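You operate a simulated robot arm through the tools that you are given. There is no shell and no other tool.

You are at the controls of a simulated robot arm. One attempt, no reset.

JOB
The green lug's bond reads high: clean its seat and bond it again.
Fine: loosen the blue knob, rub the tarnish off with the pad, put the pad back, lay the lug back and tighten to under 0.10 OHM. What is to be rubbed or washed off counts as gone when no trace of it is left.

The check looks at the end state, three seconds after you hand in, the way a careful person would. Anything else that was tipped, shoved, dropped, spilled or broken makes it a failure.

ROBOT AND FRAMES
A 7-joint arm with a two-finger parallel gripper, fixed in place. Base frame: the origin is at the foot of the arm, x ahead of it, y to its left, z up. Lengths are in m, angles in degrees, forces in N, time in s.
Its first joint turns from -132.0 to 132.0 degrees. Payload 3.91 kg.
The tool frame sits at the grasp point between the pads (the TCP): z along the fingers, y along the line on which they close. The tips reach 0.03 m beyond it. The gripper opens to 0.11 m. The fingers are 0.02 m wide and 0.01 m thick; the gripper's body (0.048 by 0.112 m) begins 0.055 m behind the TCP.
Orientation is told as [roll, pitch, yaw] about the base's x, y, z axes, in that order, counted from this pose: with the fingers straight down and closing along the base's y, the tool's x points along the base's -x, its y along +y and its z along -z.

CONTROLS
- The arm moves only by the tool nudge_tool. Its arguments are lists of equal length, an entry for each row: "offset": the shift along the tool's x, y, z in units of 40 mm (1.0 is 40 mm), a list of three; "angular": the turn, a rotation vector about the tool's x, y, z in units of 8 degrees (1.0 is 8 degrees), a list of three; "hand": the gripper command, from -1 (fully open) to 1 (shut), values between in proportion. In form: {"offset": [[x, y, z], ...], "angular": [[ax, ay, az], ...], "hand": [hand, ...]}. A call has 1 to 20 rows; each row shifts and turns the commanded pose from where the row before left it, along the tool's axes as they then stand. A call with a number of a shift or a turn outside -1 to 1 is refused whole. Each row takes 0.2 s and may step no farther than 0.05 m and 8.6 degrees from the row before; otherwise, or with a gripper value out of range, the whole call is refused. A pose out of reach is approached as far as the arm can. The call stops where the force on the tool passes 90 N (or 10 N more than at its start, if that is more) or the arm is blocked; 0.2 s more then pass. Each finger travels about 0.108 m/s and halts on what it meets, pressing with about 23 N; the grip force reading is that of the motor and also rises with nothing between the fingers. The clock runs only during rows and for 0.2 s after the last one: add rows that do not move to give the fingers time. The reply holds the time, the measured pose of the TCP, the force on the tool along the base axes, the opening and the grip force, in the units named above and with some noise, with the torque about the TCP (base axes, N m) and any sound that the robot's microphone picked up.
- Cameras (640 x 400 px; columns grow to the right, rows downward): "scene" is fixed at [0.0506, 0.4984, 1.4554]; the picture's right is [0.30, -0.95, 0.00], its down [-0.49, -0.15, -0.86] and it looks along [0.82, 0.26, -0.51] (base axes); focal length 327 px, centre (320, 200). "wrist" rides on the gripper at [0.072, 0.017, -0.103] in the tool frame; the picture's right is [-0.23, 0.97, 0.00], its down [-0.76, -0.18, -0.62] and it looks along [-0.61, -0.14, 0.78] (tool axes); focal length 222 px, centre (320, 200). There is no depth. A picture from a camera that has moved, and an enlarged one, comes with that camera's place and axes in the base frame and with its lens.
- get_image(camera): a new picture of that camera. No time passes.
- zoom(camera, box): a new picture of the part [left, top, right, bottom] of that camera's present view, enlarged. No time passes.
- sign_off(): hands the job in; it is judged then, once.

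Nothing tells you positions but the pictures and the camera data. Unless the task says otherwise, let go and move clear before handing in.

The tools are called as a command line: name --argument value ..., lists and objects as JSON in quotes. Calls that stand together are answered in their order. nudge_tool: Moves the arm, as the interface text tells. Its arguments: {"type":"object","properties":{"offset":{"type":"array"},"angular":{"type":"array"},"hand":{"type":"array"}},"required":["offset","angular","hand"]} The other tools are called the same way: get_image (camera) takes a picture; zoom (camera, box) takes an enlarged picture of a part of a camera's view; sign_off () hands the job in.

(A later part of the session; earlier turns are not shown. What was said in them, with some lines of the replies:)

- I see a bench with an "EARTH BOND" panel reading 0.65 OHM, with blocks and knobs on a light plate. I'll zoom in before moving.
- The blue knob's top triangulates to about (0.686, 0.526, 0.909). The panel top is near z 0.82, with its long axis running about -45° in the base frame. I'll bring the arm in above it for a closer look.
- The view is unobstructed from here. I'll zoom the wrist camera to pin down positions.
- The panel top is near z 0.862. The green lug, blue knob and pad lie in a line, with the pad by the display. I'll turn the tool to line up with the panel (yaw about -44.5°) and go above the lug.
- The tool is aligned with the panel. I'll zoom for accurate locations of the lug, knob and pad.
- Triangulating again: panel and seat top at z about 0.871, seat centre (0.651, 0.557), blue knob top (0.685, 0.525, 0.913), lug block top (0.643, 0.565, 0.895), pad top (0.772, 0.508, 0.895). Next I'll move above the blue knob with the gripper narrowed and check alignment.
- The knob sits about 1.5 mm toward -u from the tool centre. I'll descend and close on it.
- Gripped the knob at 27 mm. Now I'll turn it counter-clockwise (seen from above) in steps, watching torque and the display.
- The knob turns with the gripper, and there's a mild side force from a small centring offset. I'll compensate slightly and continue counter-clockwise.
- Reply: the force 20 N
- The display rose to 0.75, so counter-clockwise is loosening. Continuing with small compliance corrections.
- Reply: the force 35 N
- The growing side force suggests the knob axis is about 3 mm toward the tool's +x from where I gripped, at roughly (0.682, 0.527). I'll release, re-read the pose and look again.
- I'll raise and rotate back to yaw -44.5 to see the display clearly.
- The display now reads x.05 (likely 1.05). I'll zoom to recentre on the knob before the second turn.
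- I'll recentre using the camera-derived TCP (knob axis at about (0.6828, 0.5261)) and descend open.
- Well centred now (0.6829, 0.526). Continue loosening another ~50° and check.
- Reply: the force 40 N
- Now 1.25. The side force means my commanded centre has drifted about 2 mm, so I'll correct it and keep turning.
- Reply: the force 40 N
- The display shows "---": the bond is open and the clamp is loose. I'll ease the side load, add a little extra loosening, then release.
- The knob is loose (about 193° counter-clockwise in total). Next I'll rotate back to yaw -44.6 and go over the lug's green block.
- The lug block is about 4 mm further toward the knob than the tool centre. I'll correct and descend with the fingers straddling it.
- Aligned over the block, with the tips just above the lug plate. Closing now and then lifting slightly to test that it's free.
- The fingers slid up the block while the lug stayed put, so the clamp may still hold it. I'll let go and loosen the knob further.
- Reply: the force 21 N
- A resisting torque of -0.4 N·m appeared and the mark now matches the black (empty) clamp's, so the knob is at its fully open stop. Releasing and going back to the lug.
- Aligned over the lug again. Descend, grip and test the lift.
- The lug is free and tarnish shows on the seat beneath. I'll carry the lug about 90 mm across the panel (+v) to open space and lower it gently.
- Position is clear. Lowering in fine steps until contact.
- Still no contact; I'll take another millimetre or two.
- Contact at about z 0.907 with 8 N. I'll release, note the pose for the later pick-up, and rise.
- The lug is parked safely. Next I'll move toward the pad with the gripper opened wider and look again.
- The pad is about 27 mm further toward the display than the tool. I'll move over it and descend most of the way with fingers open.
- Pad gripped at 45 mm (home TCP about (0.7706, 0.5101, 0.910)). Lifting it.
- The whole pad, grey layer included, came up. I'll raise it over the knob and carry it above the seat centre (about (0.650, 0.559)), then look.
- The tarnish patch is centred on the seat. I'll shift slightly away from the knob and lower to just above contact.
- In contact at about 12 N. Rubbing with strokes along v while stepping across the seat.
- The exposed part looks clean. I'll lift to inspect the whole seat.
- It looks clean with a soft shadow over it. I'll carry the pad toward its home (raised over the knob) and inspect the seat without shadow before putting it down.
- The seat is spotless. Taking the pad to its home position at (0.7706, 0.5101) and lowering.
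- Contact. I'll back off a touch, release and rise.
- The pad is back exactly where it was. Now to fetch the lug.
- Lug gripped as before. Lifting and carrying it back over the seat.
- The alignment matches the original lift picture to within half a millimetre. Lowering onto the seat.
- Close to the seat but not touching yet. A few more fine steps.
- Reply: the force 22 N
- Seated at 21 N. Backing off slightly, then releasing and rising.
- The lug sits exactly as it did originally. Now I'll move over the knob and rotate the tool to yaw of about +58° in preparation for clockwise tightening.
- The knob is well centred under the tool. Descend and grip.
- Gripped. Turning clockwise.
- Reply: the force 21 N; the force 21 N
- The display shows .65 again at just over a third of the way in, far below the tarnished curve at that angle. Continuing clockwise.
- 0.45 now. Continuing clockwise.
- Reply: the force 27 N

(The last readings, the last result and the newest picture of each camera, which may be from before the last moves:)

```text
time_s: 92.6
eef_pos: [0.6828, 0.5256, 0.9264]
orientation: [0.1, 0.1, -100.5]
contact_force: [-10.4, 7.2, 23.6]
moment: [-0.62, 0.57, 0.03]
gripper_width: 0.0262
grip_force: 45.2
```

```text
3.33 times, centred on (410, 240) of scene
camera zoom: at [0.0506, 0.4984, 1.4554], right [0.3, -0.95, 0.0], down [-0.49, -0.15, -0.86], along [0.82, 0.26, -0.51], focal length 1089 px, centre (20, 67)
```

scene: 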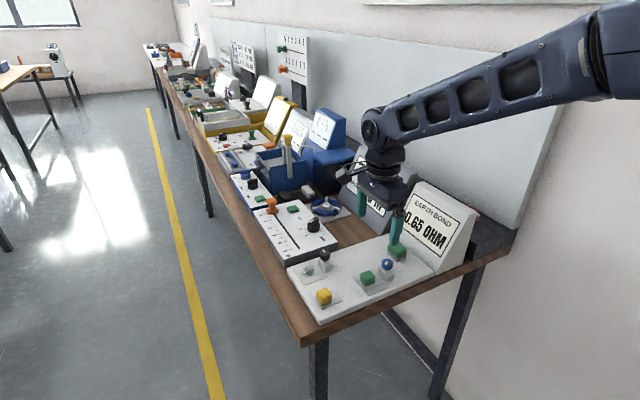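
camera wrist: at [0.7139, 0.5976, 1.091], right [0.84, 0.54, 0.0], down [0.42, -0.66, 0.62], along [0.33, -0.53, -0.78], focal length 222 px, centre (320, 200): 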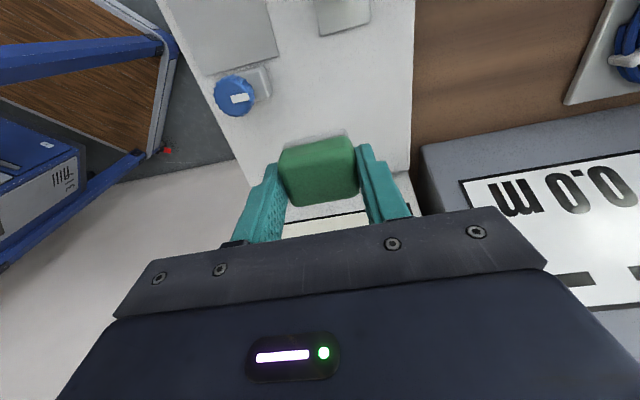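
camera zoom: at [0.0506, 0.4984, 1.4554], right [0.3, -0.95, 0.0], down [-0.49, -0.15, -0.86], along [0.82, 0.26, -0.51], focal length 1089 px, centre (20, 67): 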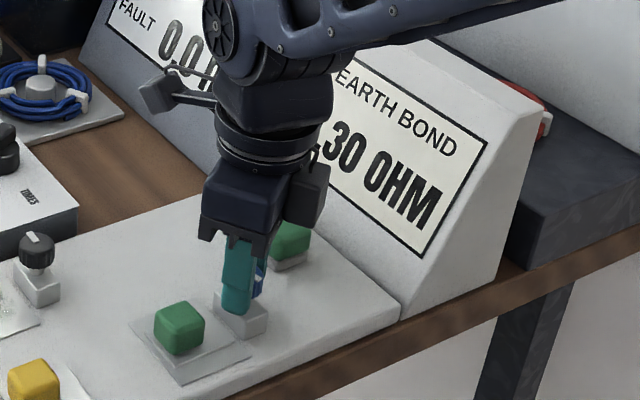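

0.30 now. To stay clear of joint limits I'll release, rotate back to yaw of about 0 and regrip.

nudge_tool --offset '[[0, 0, -0.02], [0, 0, 0], [0, 0, 0], [0, 0, 0], [0, 0, -0.6], [0, 0, -0.6], [0, 0, -0.6], [0, 0, 0]]' --angular '[[0, 0, 0], [0, 0, 0], [0, 0, 0], [0, 0, 0], [0, 0, 0], [0, 0, 0], [0, 0, 0], [0, 0, 0]]' --hand '[1, 0.5, 0.1, 0.1, 0.1, 0.1, 0.1, 0.1]'

nudge_tool --offset '[[0, 0, 0], [0, 0, 0], [0, 0, 0], [0, 0, 0], [0, 0, 0], [0, 0, 0], [0, 0, 0], [0, 0, 0], [0, 0, 0], [0, 0, 0], [0, 0, 0], [0, 0, 0], [0, 0, 0], [0, 0, 0]]' --angular '[[0, 0, -0.95], [0, 0, -0.95], [0, 0, -0.95], [0, 0, -0.95], [0, 0, -0.95], [0, 0, -0.95], [0, 0, -0.95], [0, 0, -0.95], [0, 0, -0.95], [0, 0, -0.95], [0, 0, -0.95], [0, 0, -0.95], [0, 0, -0.95], [0, 0, 0]]' --hand '[0.1, 0.1, 0.1, 0.1, 0.1, 0.1, 0.1, 0.1, 0.1, 0.1, 0.1, 0.1, 0.1, 0.1]'

zoom --camera "wrist" --box '[230, 60, 410, 230]'

zoom --camera "scene" --box '[350, 180, 470, 300]'

```text
time_s: 94.4
eef_pos: [0.6835, 0.5262, 0.9986]
orientation: [0.0, 0.0, -100.4]
contact_force: [0.0, -0.3, 0.7]
moment: [0.01, 0.01, 0.03]
gripper_width: 0.0493
grip_force: 0.1
```

```text
time_s: 97.4
eef_pos: [0.6835, 0.5264, 0.9968]
orientation: [0.1, -0.1, -1.5]
contact_force: [-0.3, -1.1, 0.3]
moment: [0.01, -0.01, 0.03]
gripper_width: 0.0494
grip_force: 0.1
```

```text
2.35 times, centred on (320, 145) of wrist
camera zoom: at [0.6114, 0.5447, 1.102], right [0.25, 0.97, 0.0], down [0.76, -0.2, 0.62], along [0.6, -0.16, -0.78], focal length 523 px, centre (320, 329)
```

zoom: 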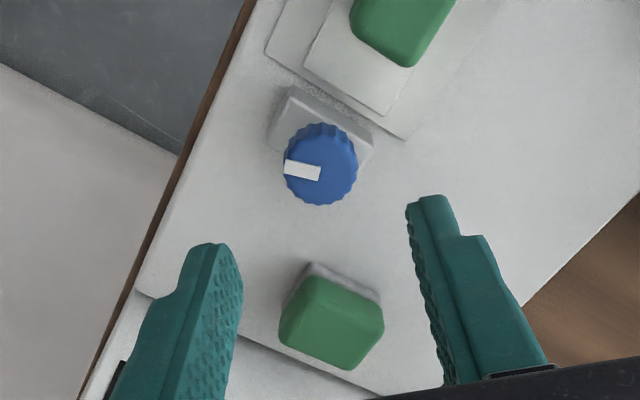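

```text
3.33 times, centred on (410, 240) of scene
camera zoom: at [0.0506, 0.4984, 1.4554], right [0.3, -0.95, 0.0], down [-0.49, -0.15, -0.86], along [0.82, 0.26, -0.51], focal length 1089 px, centre (20, 67)
```

zoom: 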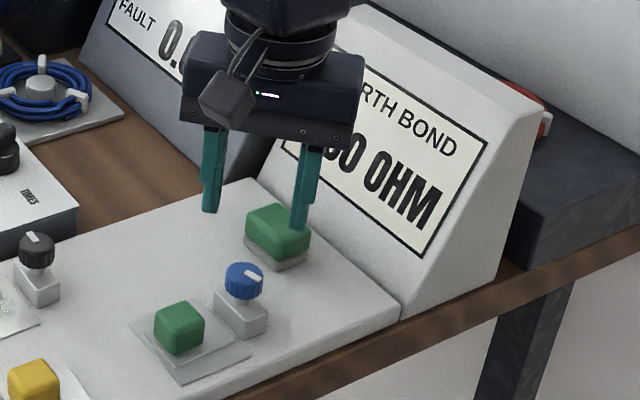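

Centred at (0.6829, 0.5258). Descend and regrip.

nudge_tool --offset '[[0, 0.008, 0.6], [0, 0, 0.6], [0, 0, 0.6], [0, 0, 0.01], [0, 0, 0], [0, 0, 0], [0, 0, 0]]' --angular '[[0, 0, 0], [0, 0, 0], [0, 0, 0], [0, 0, 0], [0, 0, 0], [0, 0, 0], [0, 0, 0]]' --hand '[0.1, 0.1, 0.1, 0.1, 0.4, 1, 1]'

nudge_tool --offset '[[0, 0, 0], [0, 0, 0], [0, 0, 0], [0, 0, 0], [0, 0, 0]]' --angular '[[0, 0, 0.9], [0, 0, 0.9], [0, 0, 0.9], [0, 0, 0.9], [0, 0, 0]]' --hand '[1, 1, 1, 1, 1]'

zoom --camera "wrist" --box '[230, 60, 410, 230]'

zoom --camera "scene" --box '[350, 180, 470, 300]'

```text
time_s: 99.0
eef_pos: [0.6831, 0.5259, 0.925]
orientation: [-0.1, 0.0, -1.6]
contact_force: [1.7, 4.2, -3.7]
moment: [0.14, -0.37, -0.03]
gripper_width: 0.0273
grip_force: 45.1
```

```text
time_s: 100.2
eef_pos: [0.682, 0.5264, 0.9245]
orientation: [0.0, -0.1, -30.4]
contact_force: [2.5, 10.3, -9.7]
moment: [0.08, -0.32, -0.02]
gripper_width: 0.0269
grip_force: 45.2
```

```text
2.35 times, centred on (320, 145) of wrist
camera zoom: at [0.6291, 0.5775, 1.0296], right [0.69, 0.72, 0.0], down [0.57, -0.54, 0.62], along [0.45, -0.43, -0.78], focal length 523 px, centre (320, 329)
```

zoom: 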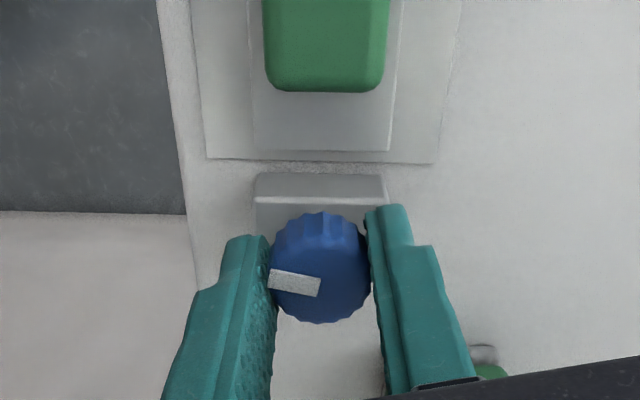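

```text
3.33 times, centred on (410, 240) of scene
camera zoom: at [0.0506, 0.4984, 1.4554], right [0.3, -0.95, 0.0], down [-0.49, -0.15, -0.86], along [0.82, 0.26, -0.51], focal length 1089 px, centre (20, 67)
```

zoom: 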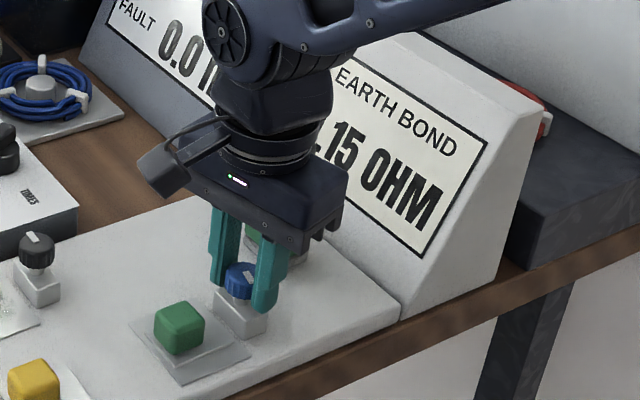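

0.15 now. Continue clockwise.

nudge_tool --offset '[[0, 0, 0], [0, 0, 0], [0, 0, 0], [0, 0, 0]]' --angular '[[0, 0, 0.9], [0, 0, 0.9], [0, 0, 0.9], [0, 0, 0]]' --hand '[1, 1, 1, 1]'

zoom --camera "scene" --box '[350, 180, 470, 300]'

zoom --camera "wrist" --box '[230, 60, 410, 230]'

```text
time_s: 101.2
eef_pos: [0.6841, 0.5265, 0.9249]
orientation: [-0.1, 0.0, -52.0]
contact_force: [-1.9, 4.6, -12.6]
moment: [-0.19, -0.14, -0.02]
gripper_width: 0.0271
grip_force: 45.3
```

```text
3.33 times, centred on (410, 240) of scene
camera zoom: at [0.0506, 0.4984, 1.4554], right [0.3, -0.95, 0.0], down [-0.49, -0.15, -0.86], along [0.82, 0.26, -0.51], focal length 1089 px, centre (20, 67)
```

zoom: 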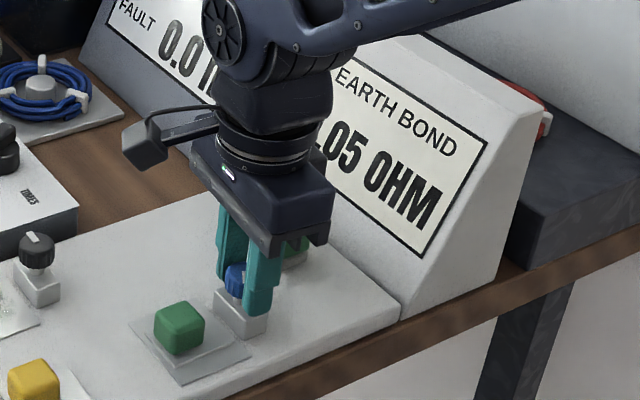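

```text
2.35 times, centred on (320, 145) of wrist
camera zoom: at [0.6518, 0.5938, 1.0296], right [0.91, 0.42, 0.0], down [0.33, -0.71, 0.62], along [0.26, -0.57, -0.78], focal length 523 px, centre (320, 329)
```

zoom: 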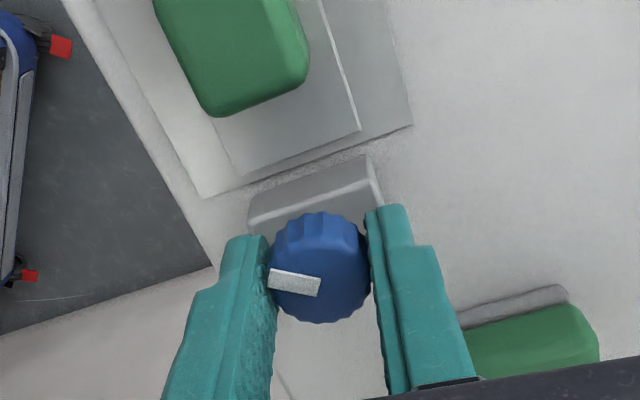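

Reads 0.05. I'll snug it about 14° more (staying short of the original angle) for margin, watching torque.

nudge_tool --offset '[[0, 0, 0], [0, 0, 0], [0, 0, 0]]' --angular '[[0, 0, 0.9], [0, 0, 0.9], [0, 0, 0]]' --hand '[1, 1, 1]'

zoom --camera "scene" --box '[350, 180, 470, 300]'

zoom --camera "wrist" --box '[230, 60, 410, 230]'

```text
time_s: 102.0
eef_pos: [0.6827, 0.5261, 0.9254]
orientation: [-0.1, 0.0, -66.5]
contact_force: [-9.1, -2.5, -12.6]
moment: [-0.35, 0.03, -0.01]
gripper_width: 0.0271
grip_force: 45.4
```

```text
3.33 times, centred on (410, 240) of scene
camera zoom: at [0.0506, 0.4984, 1.4554], right [0.3, -0.95, 0.0], down [-0.49, -0.15, -0.86], along [0.82, 0.26, -0.51], focal length 1089 px, centre (20, 67)
```

zoom: 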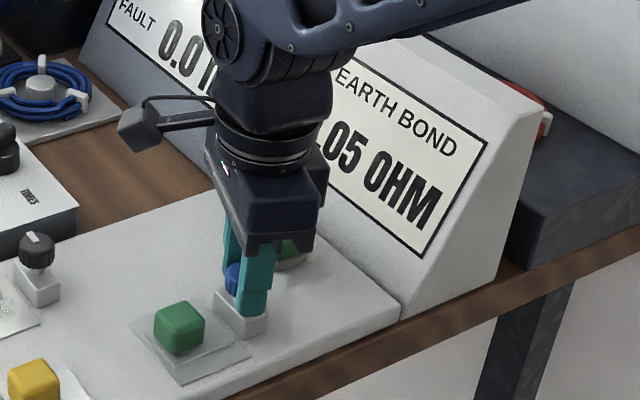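

```text
2.35 times, centred on (320, 145) of wrist
camera zoom: at [0.6695, 0.5994, 1.0296], right [0.98, 0.18, 0.0], down [0.14, -0.77, 0.62], along [0.11, -0.61, -0.78], focal length 523 px, centre (320, 329)
```

zoom: 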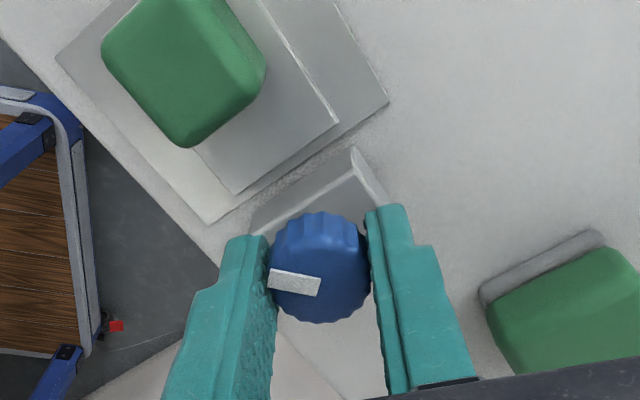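

Steady at 0.05 with no stop torque. Releasing and moving clear.

nudge_tool --offset '[[0, 0, 0], [0, 0, 0], [0, 0, 0], [0, 0, 0], [0, 0, -0.5], [0, 0, -0.9], [0, 0, -0.9], [0, 0, -0.9], [0, 0, -0.9], [0, 0, 0]]' --angular '[[0, 0, 0], [0, 0, 0], [0, 0, 0], [0, 0, 0], [0, 0, 0], [0, 0, 0], [0, 0, 0], [0, 0, 0], [0, 0, 0], [0, 0, 0]]' --hand '[0.5, 0.2, 0.1, 0.1, 0.1, 0.1, 0.1, 0.1, 0.1, 0.1]'

get_image --camera "wrist"

zoom --camera "scene" --box '[280, 160, 490, 330]'

```text
time_s: 104.2
eef_pos: [0.6847, 0.5255, 1.0895]
orientation: [0.0, 0.0, -66.4]
contact_force: [0.1, -0.7, 0.2]
moment: [-0.04, 0.01, -0.01]
gripper_width: 0.0494
grip_force: 0.0
```

```text
taken
camera wrist: at [0.6706, 0.5991, 1.1936], right [0.98, 0.18, 0.0], down [0.14, -0.77, 0.62], along [0.11, -0.61, -0.78], focal length 222 px, centre (320, 200)
```

wrist: 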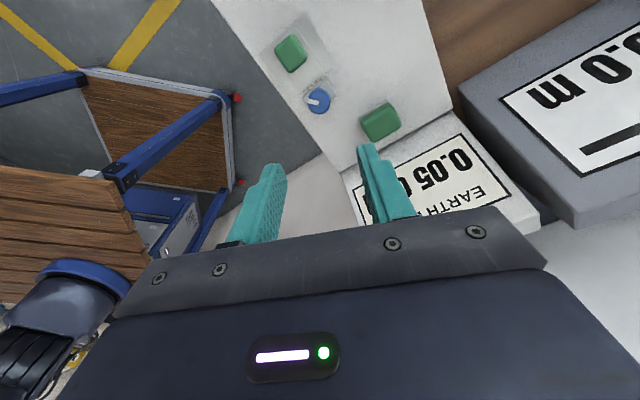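

```text
2.35 times, centred on (385, 245) of scene
camera zoom: at [0.0506, 0.4984, 1.4554], right [0.3, -0.95, 0.0], down [-0.49, -0.15, -0.86], along [0.82, 0.26, -0.51], focal length 769 px, centre (167, 94)
```

zoom: 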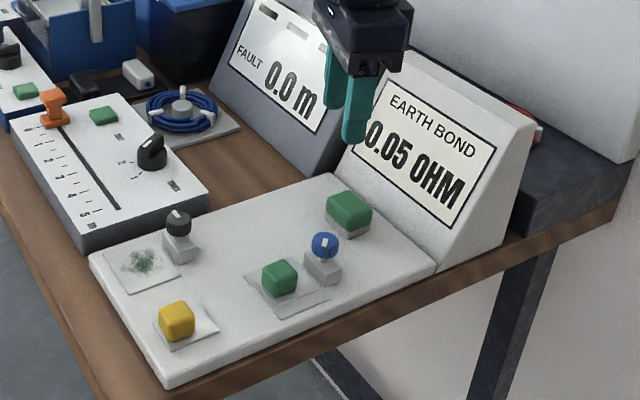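

The display reads 0.05 OHM, with the lug, knob and pad all in place. I'll rise a bit more and do a final check.

nudge_tool --offset '[[0, 0, -0.8], [0, 0, -0.8], [0, 0, -0.6], [0, 0, 0], [0, 0, 0]]' --angular '[[0, 0, 0], [0, 0, 0], [0, 0, 0], [0, 0, 0], [0, 0, 0]]' --hand '[0, 0, 0, 0, 0]'

zoom --camera "scene" --box '[340, 200, 480, 300]'

get_image --camera "scene"

```text
time_s: 105.4
eef_pos: [0.6842, 0.5248, 1.1758]
orientation: [0.0, 0.1, -66.3]
contact_force: [0.3, -0.1, -0.3]
moment: [-0.02, -0.01, -0.02]
gripper_width: 0.0552
grip_force: 0.1
```

```text
4.00 times, centred on (410, 250) of scene
camera zoom: at [0.0506, 0.4984, 1.4554], right [0.3, -0.95, 0.0], down [-0.49, -0.15, -0.86], along [0.82, 0.26, -0.51], focal length 1307 px, centre (-40, 0)
```

zoom: 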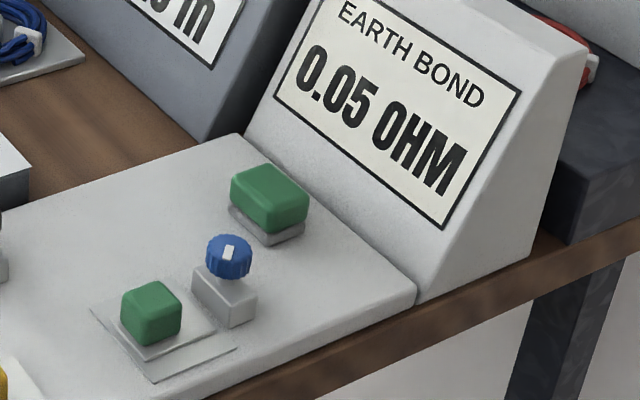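

```text
taken
```

scene: 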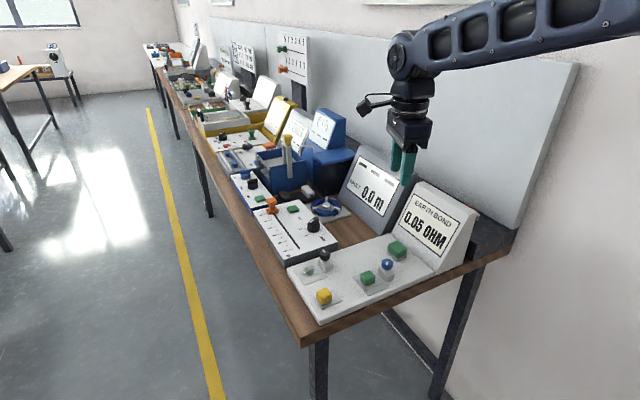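

The seat is clean, the pad and lug are back in their original places, and the blue knob is tight with the display steady at 0.05 OHM. The arm is clear and nothing else was disturbed, so I'm handing in.

sign_off

```text
The job is handed in.
```

The green lug is bonded again and its display reads 0.05 OHM, under the 0.10 limit. I've handed the job in; it hasn't told me the result.

- **Knob:** The lug would not lift at first even though the display had gone to "---". I turned the blue knob on to its open stop, and then it came free. I retightened it to just short of its original angle, and the reading held at 0.05 after I let go.
- **Seat:** I rubbed it with the pad, and no tarnish was left in close-up views.
- **Pad and lug:** Both are back where they started; close-up views match the starting ones.
- **Everything else:** The yellow lug, the black knob and the other tarnished seat were left alone. I saw nothing else moved, and the arm is clear of the bench.
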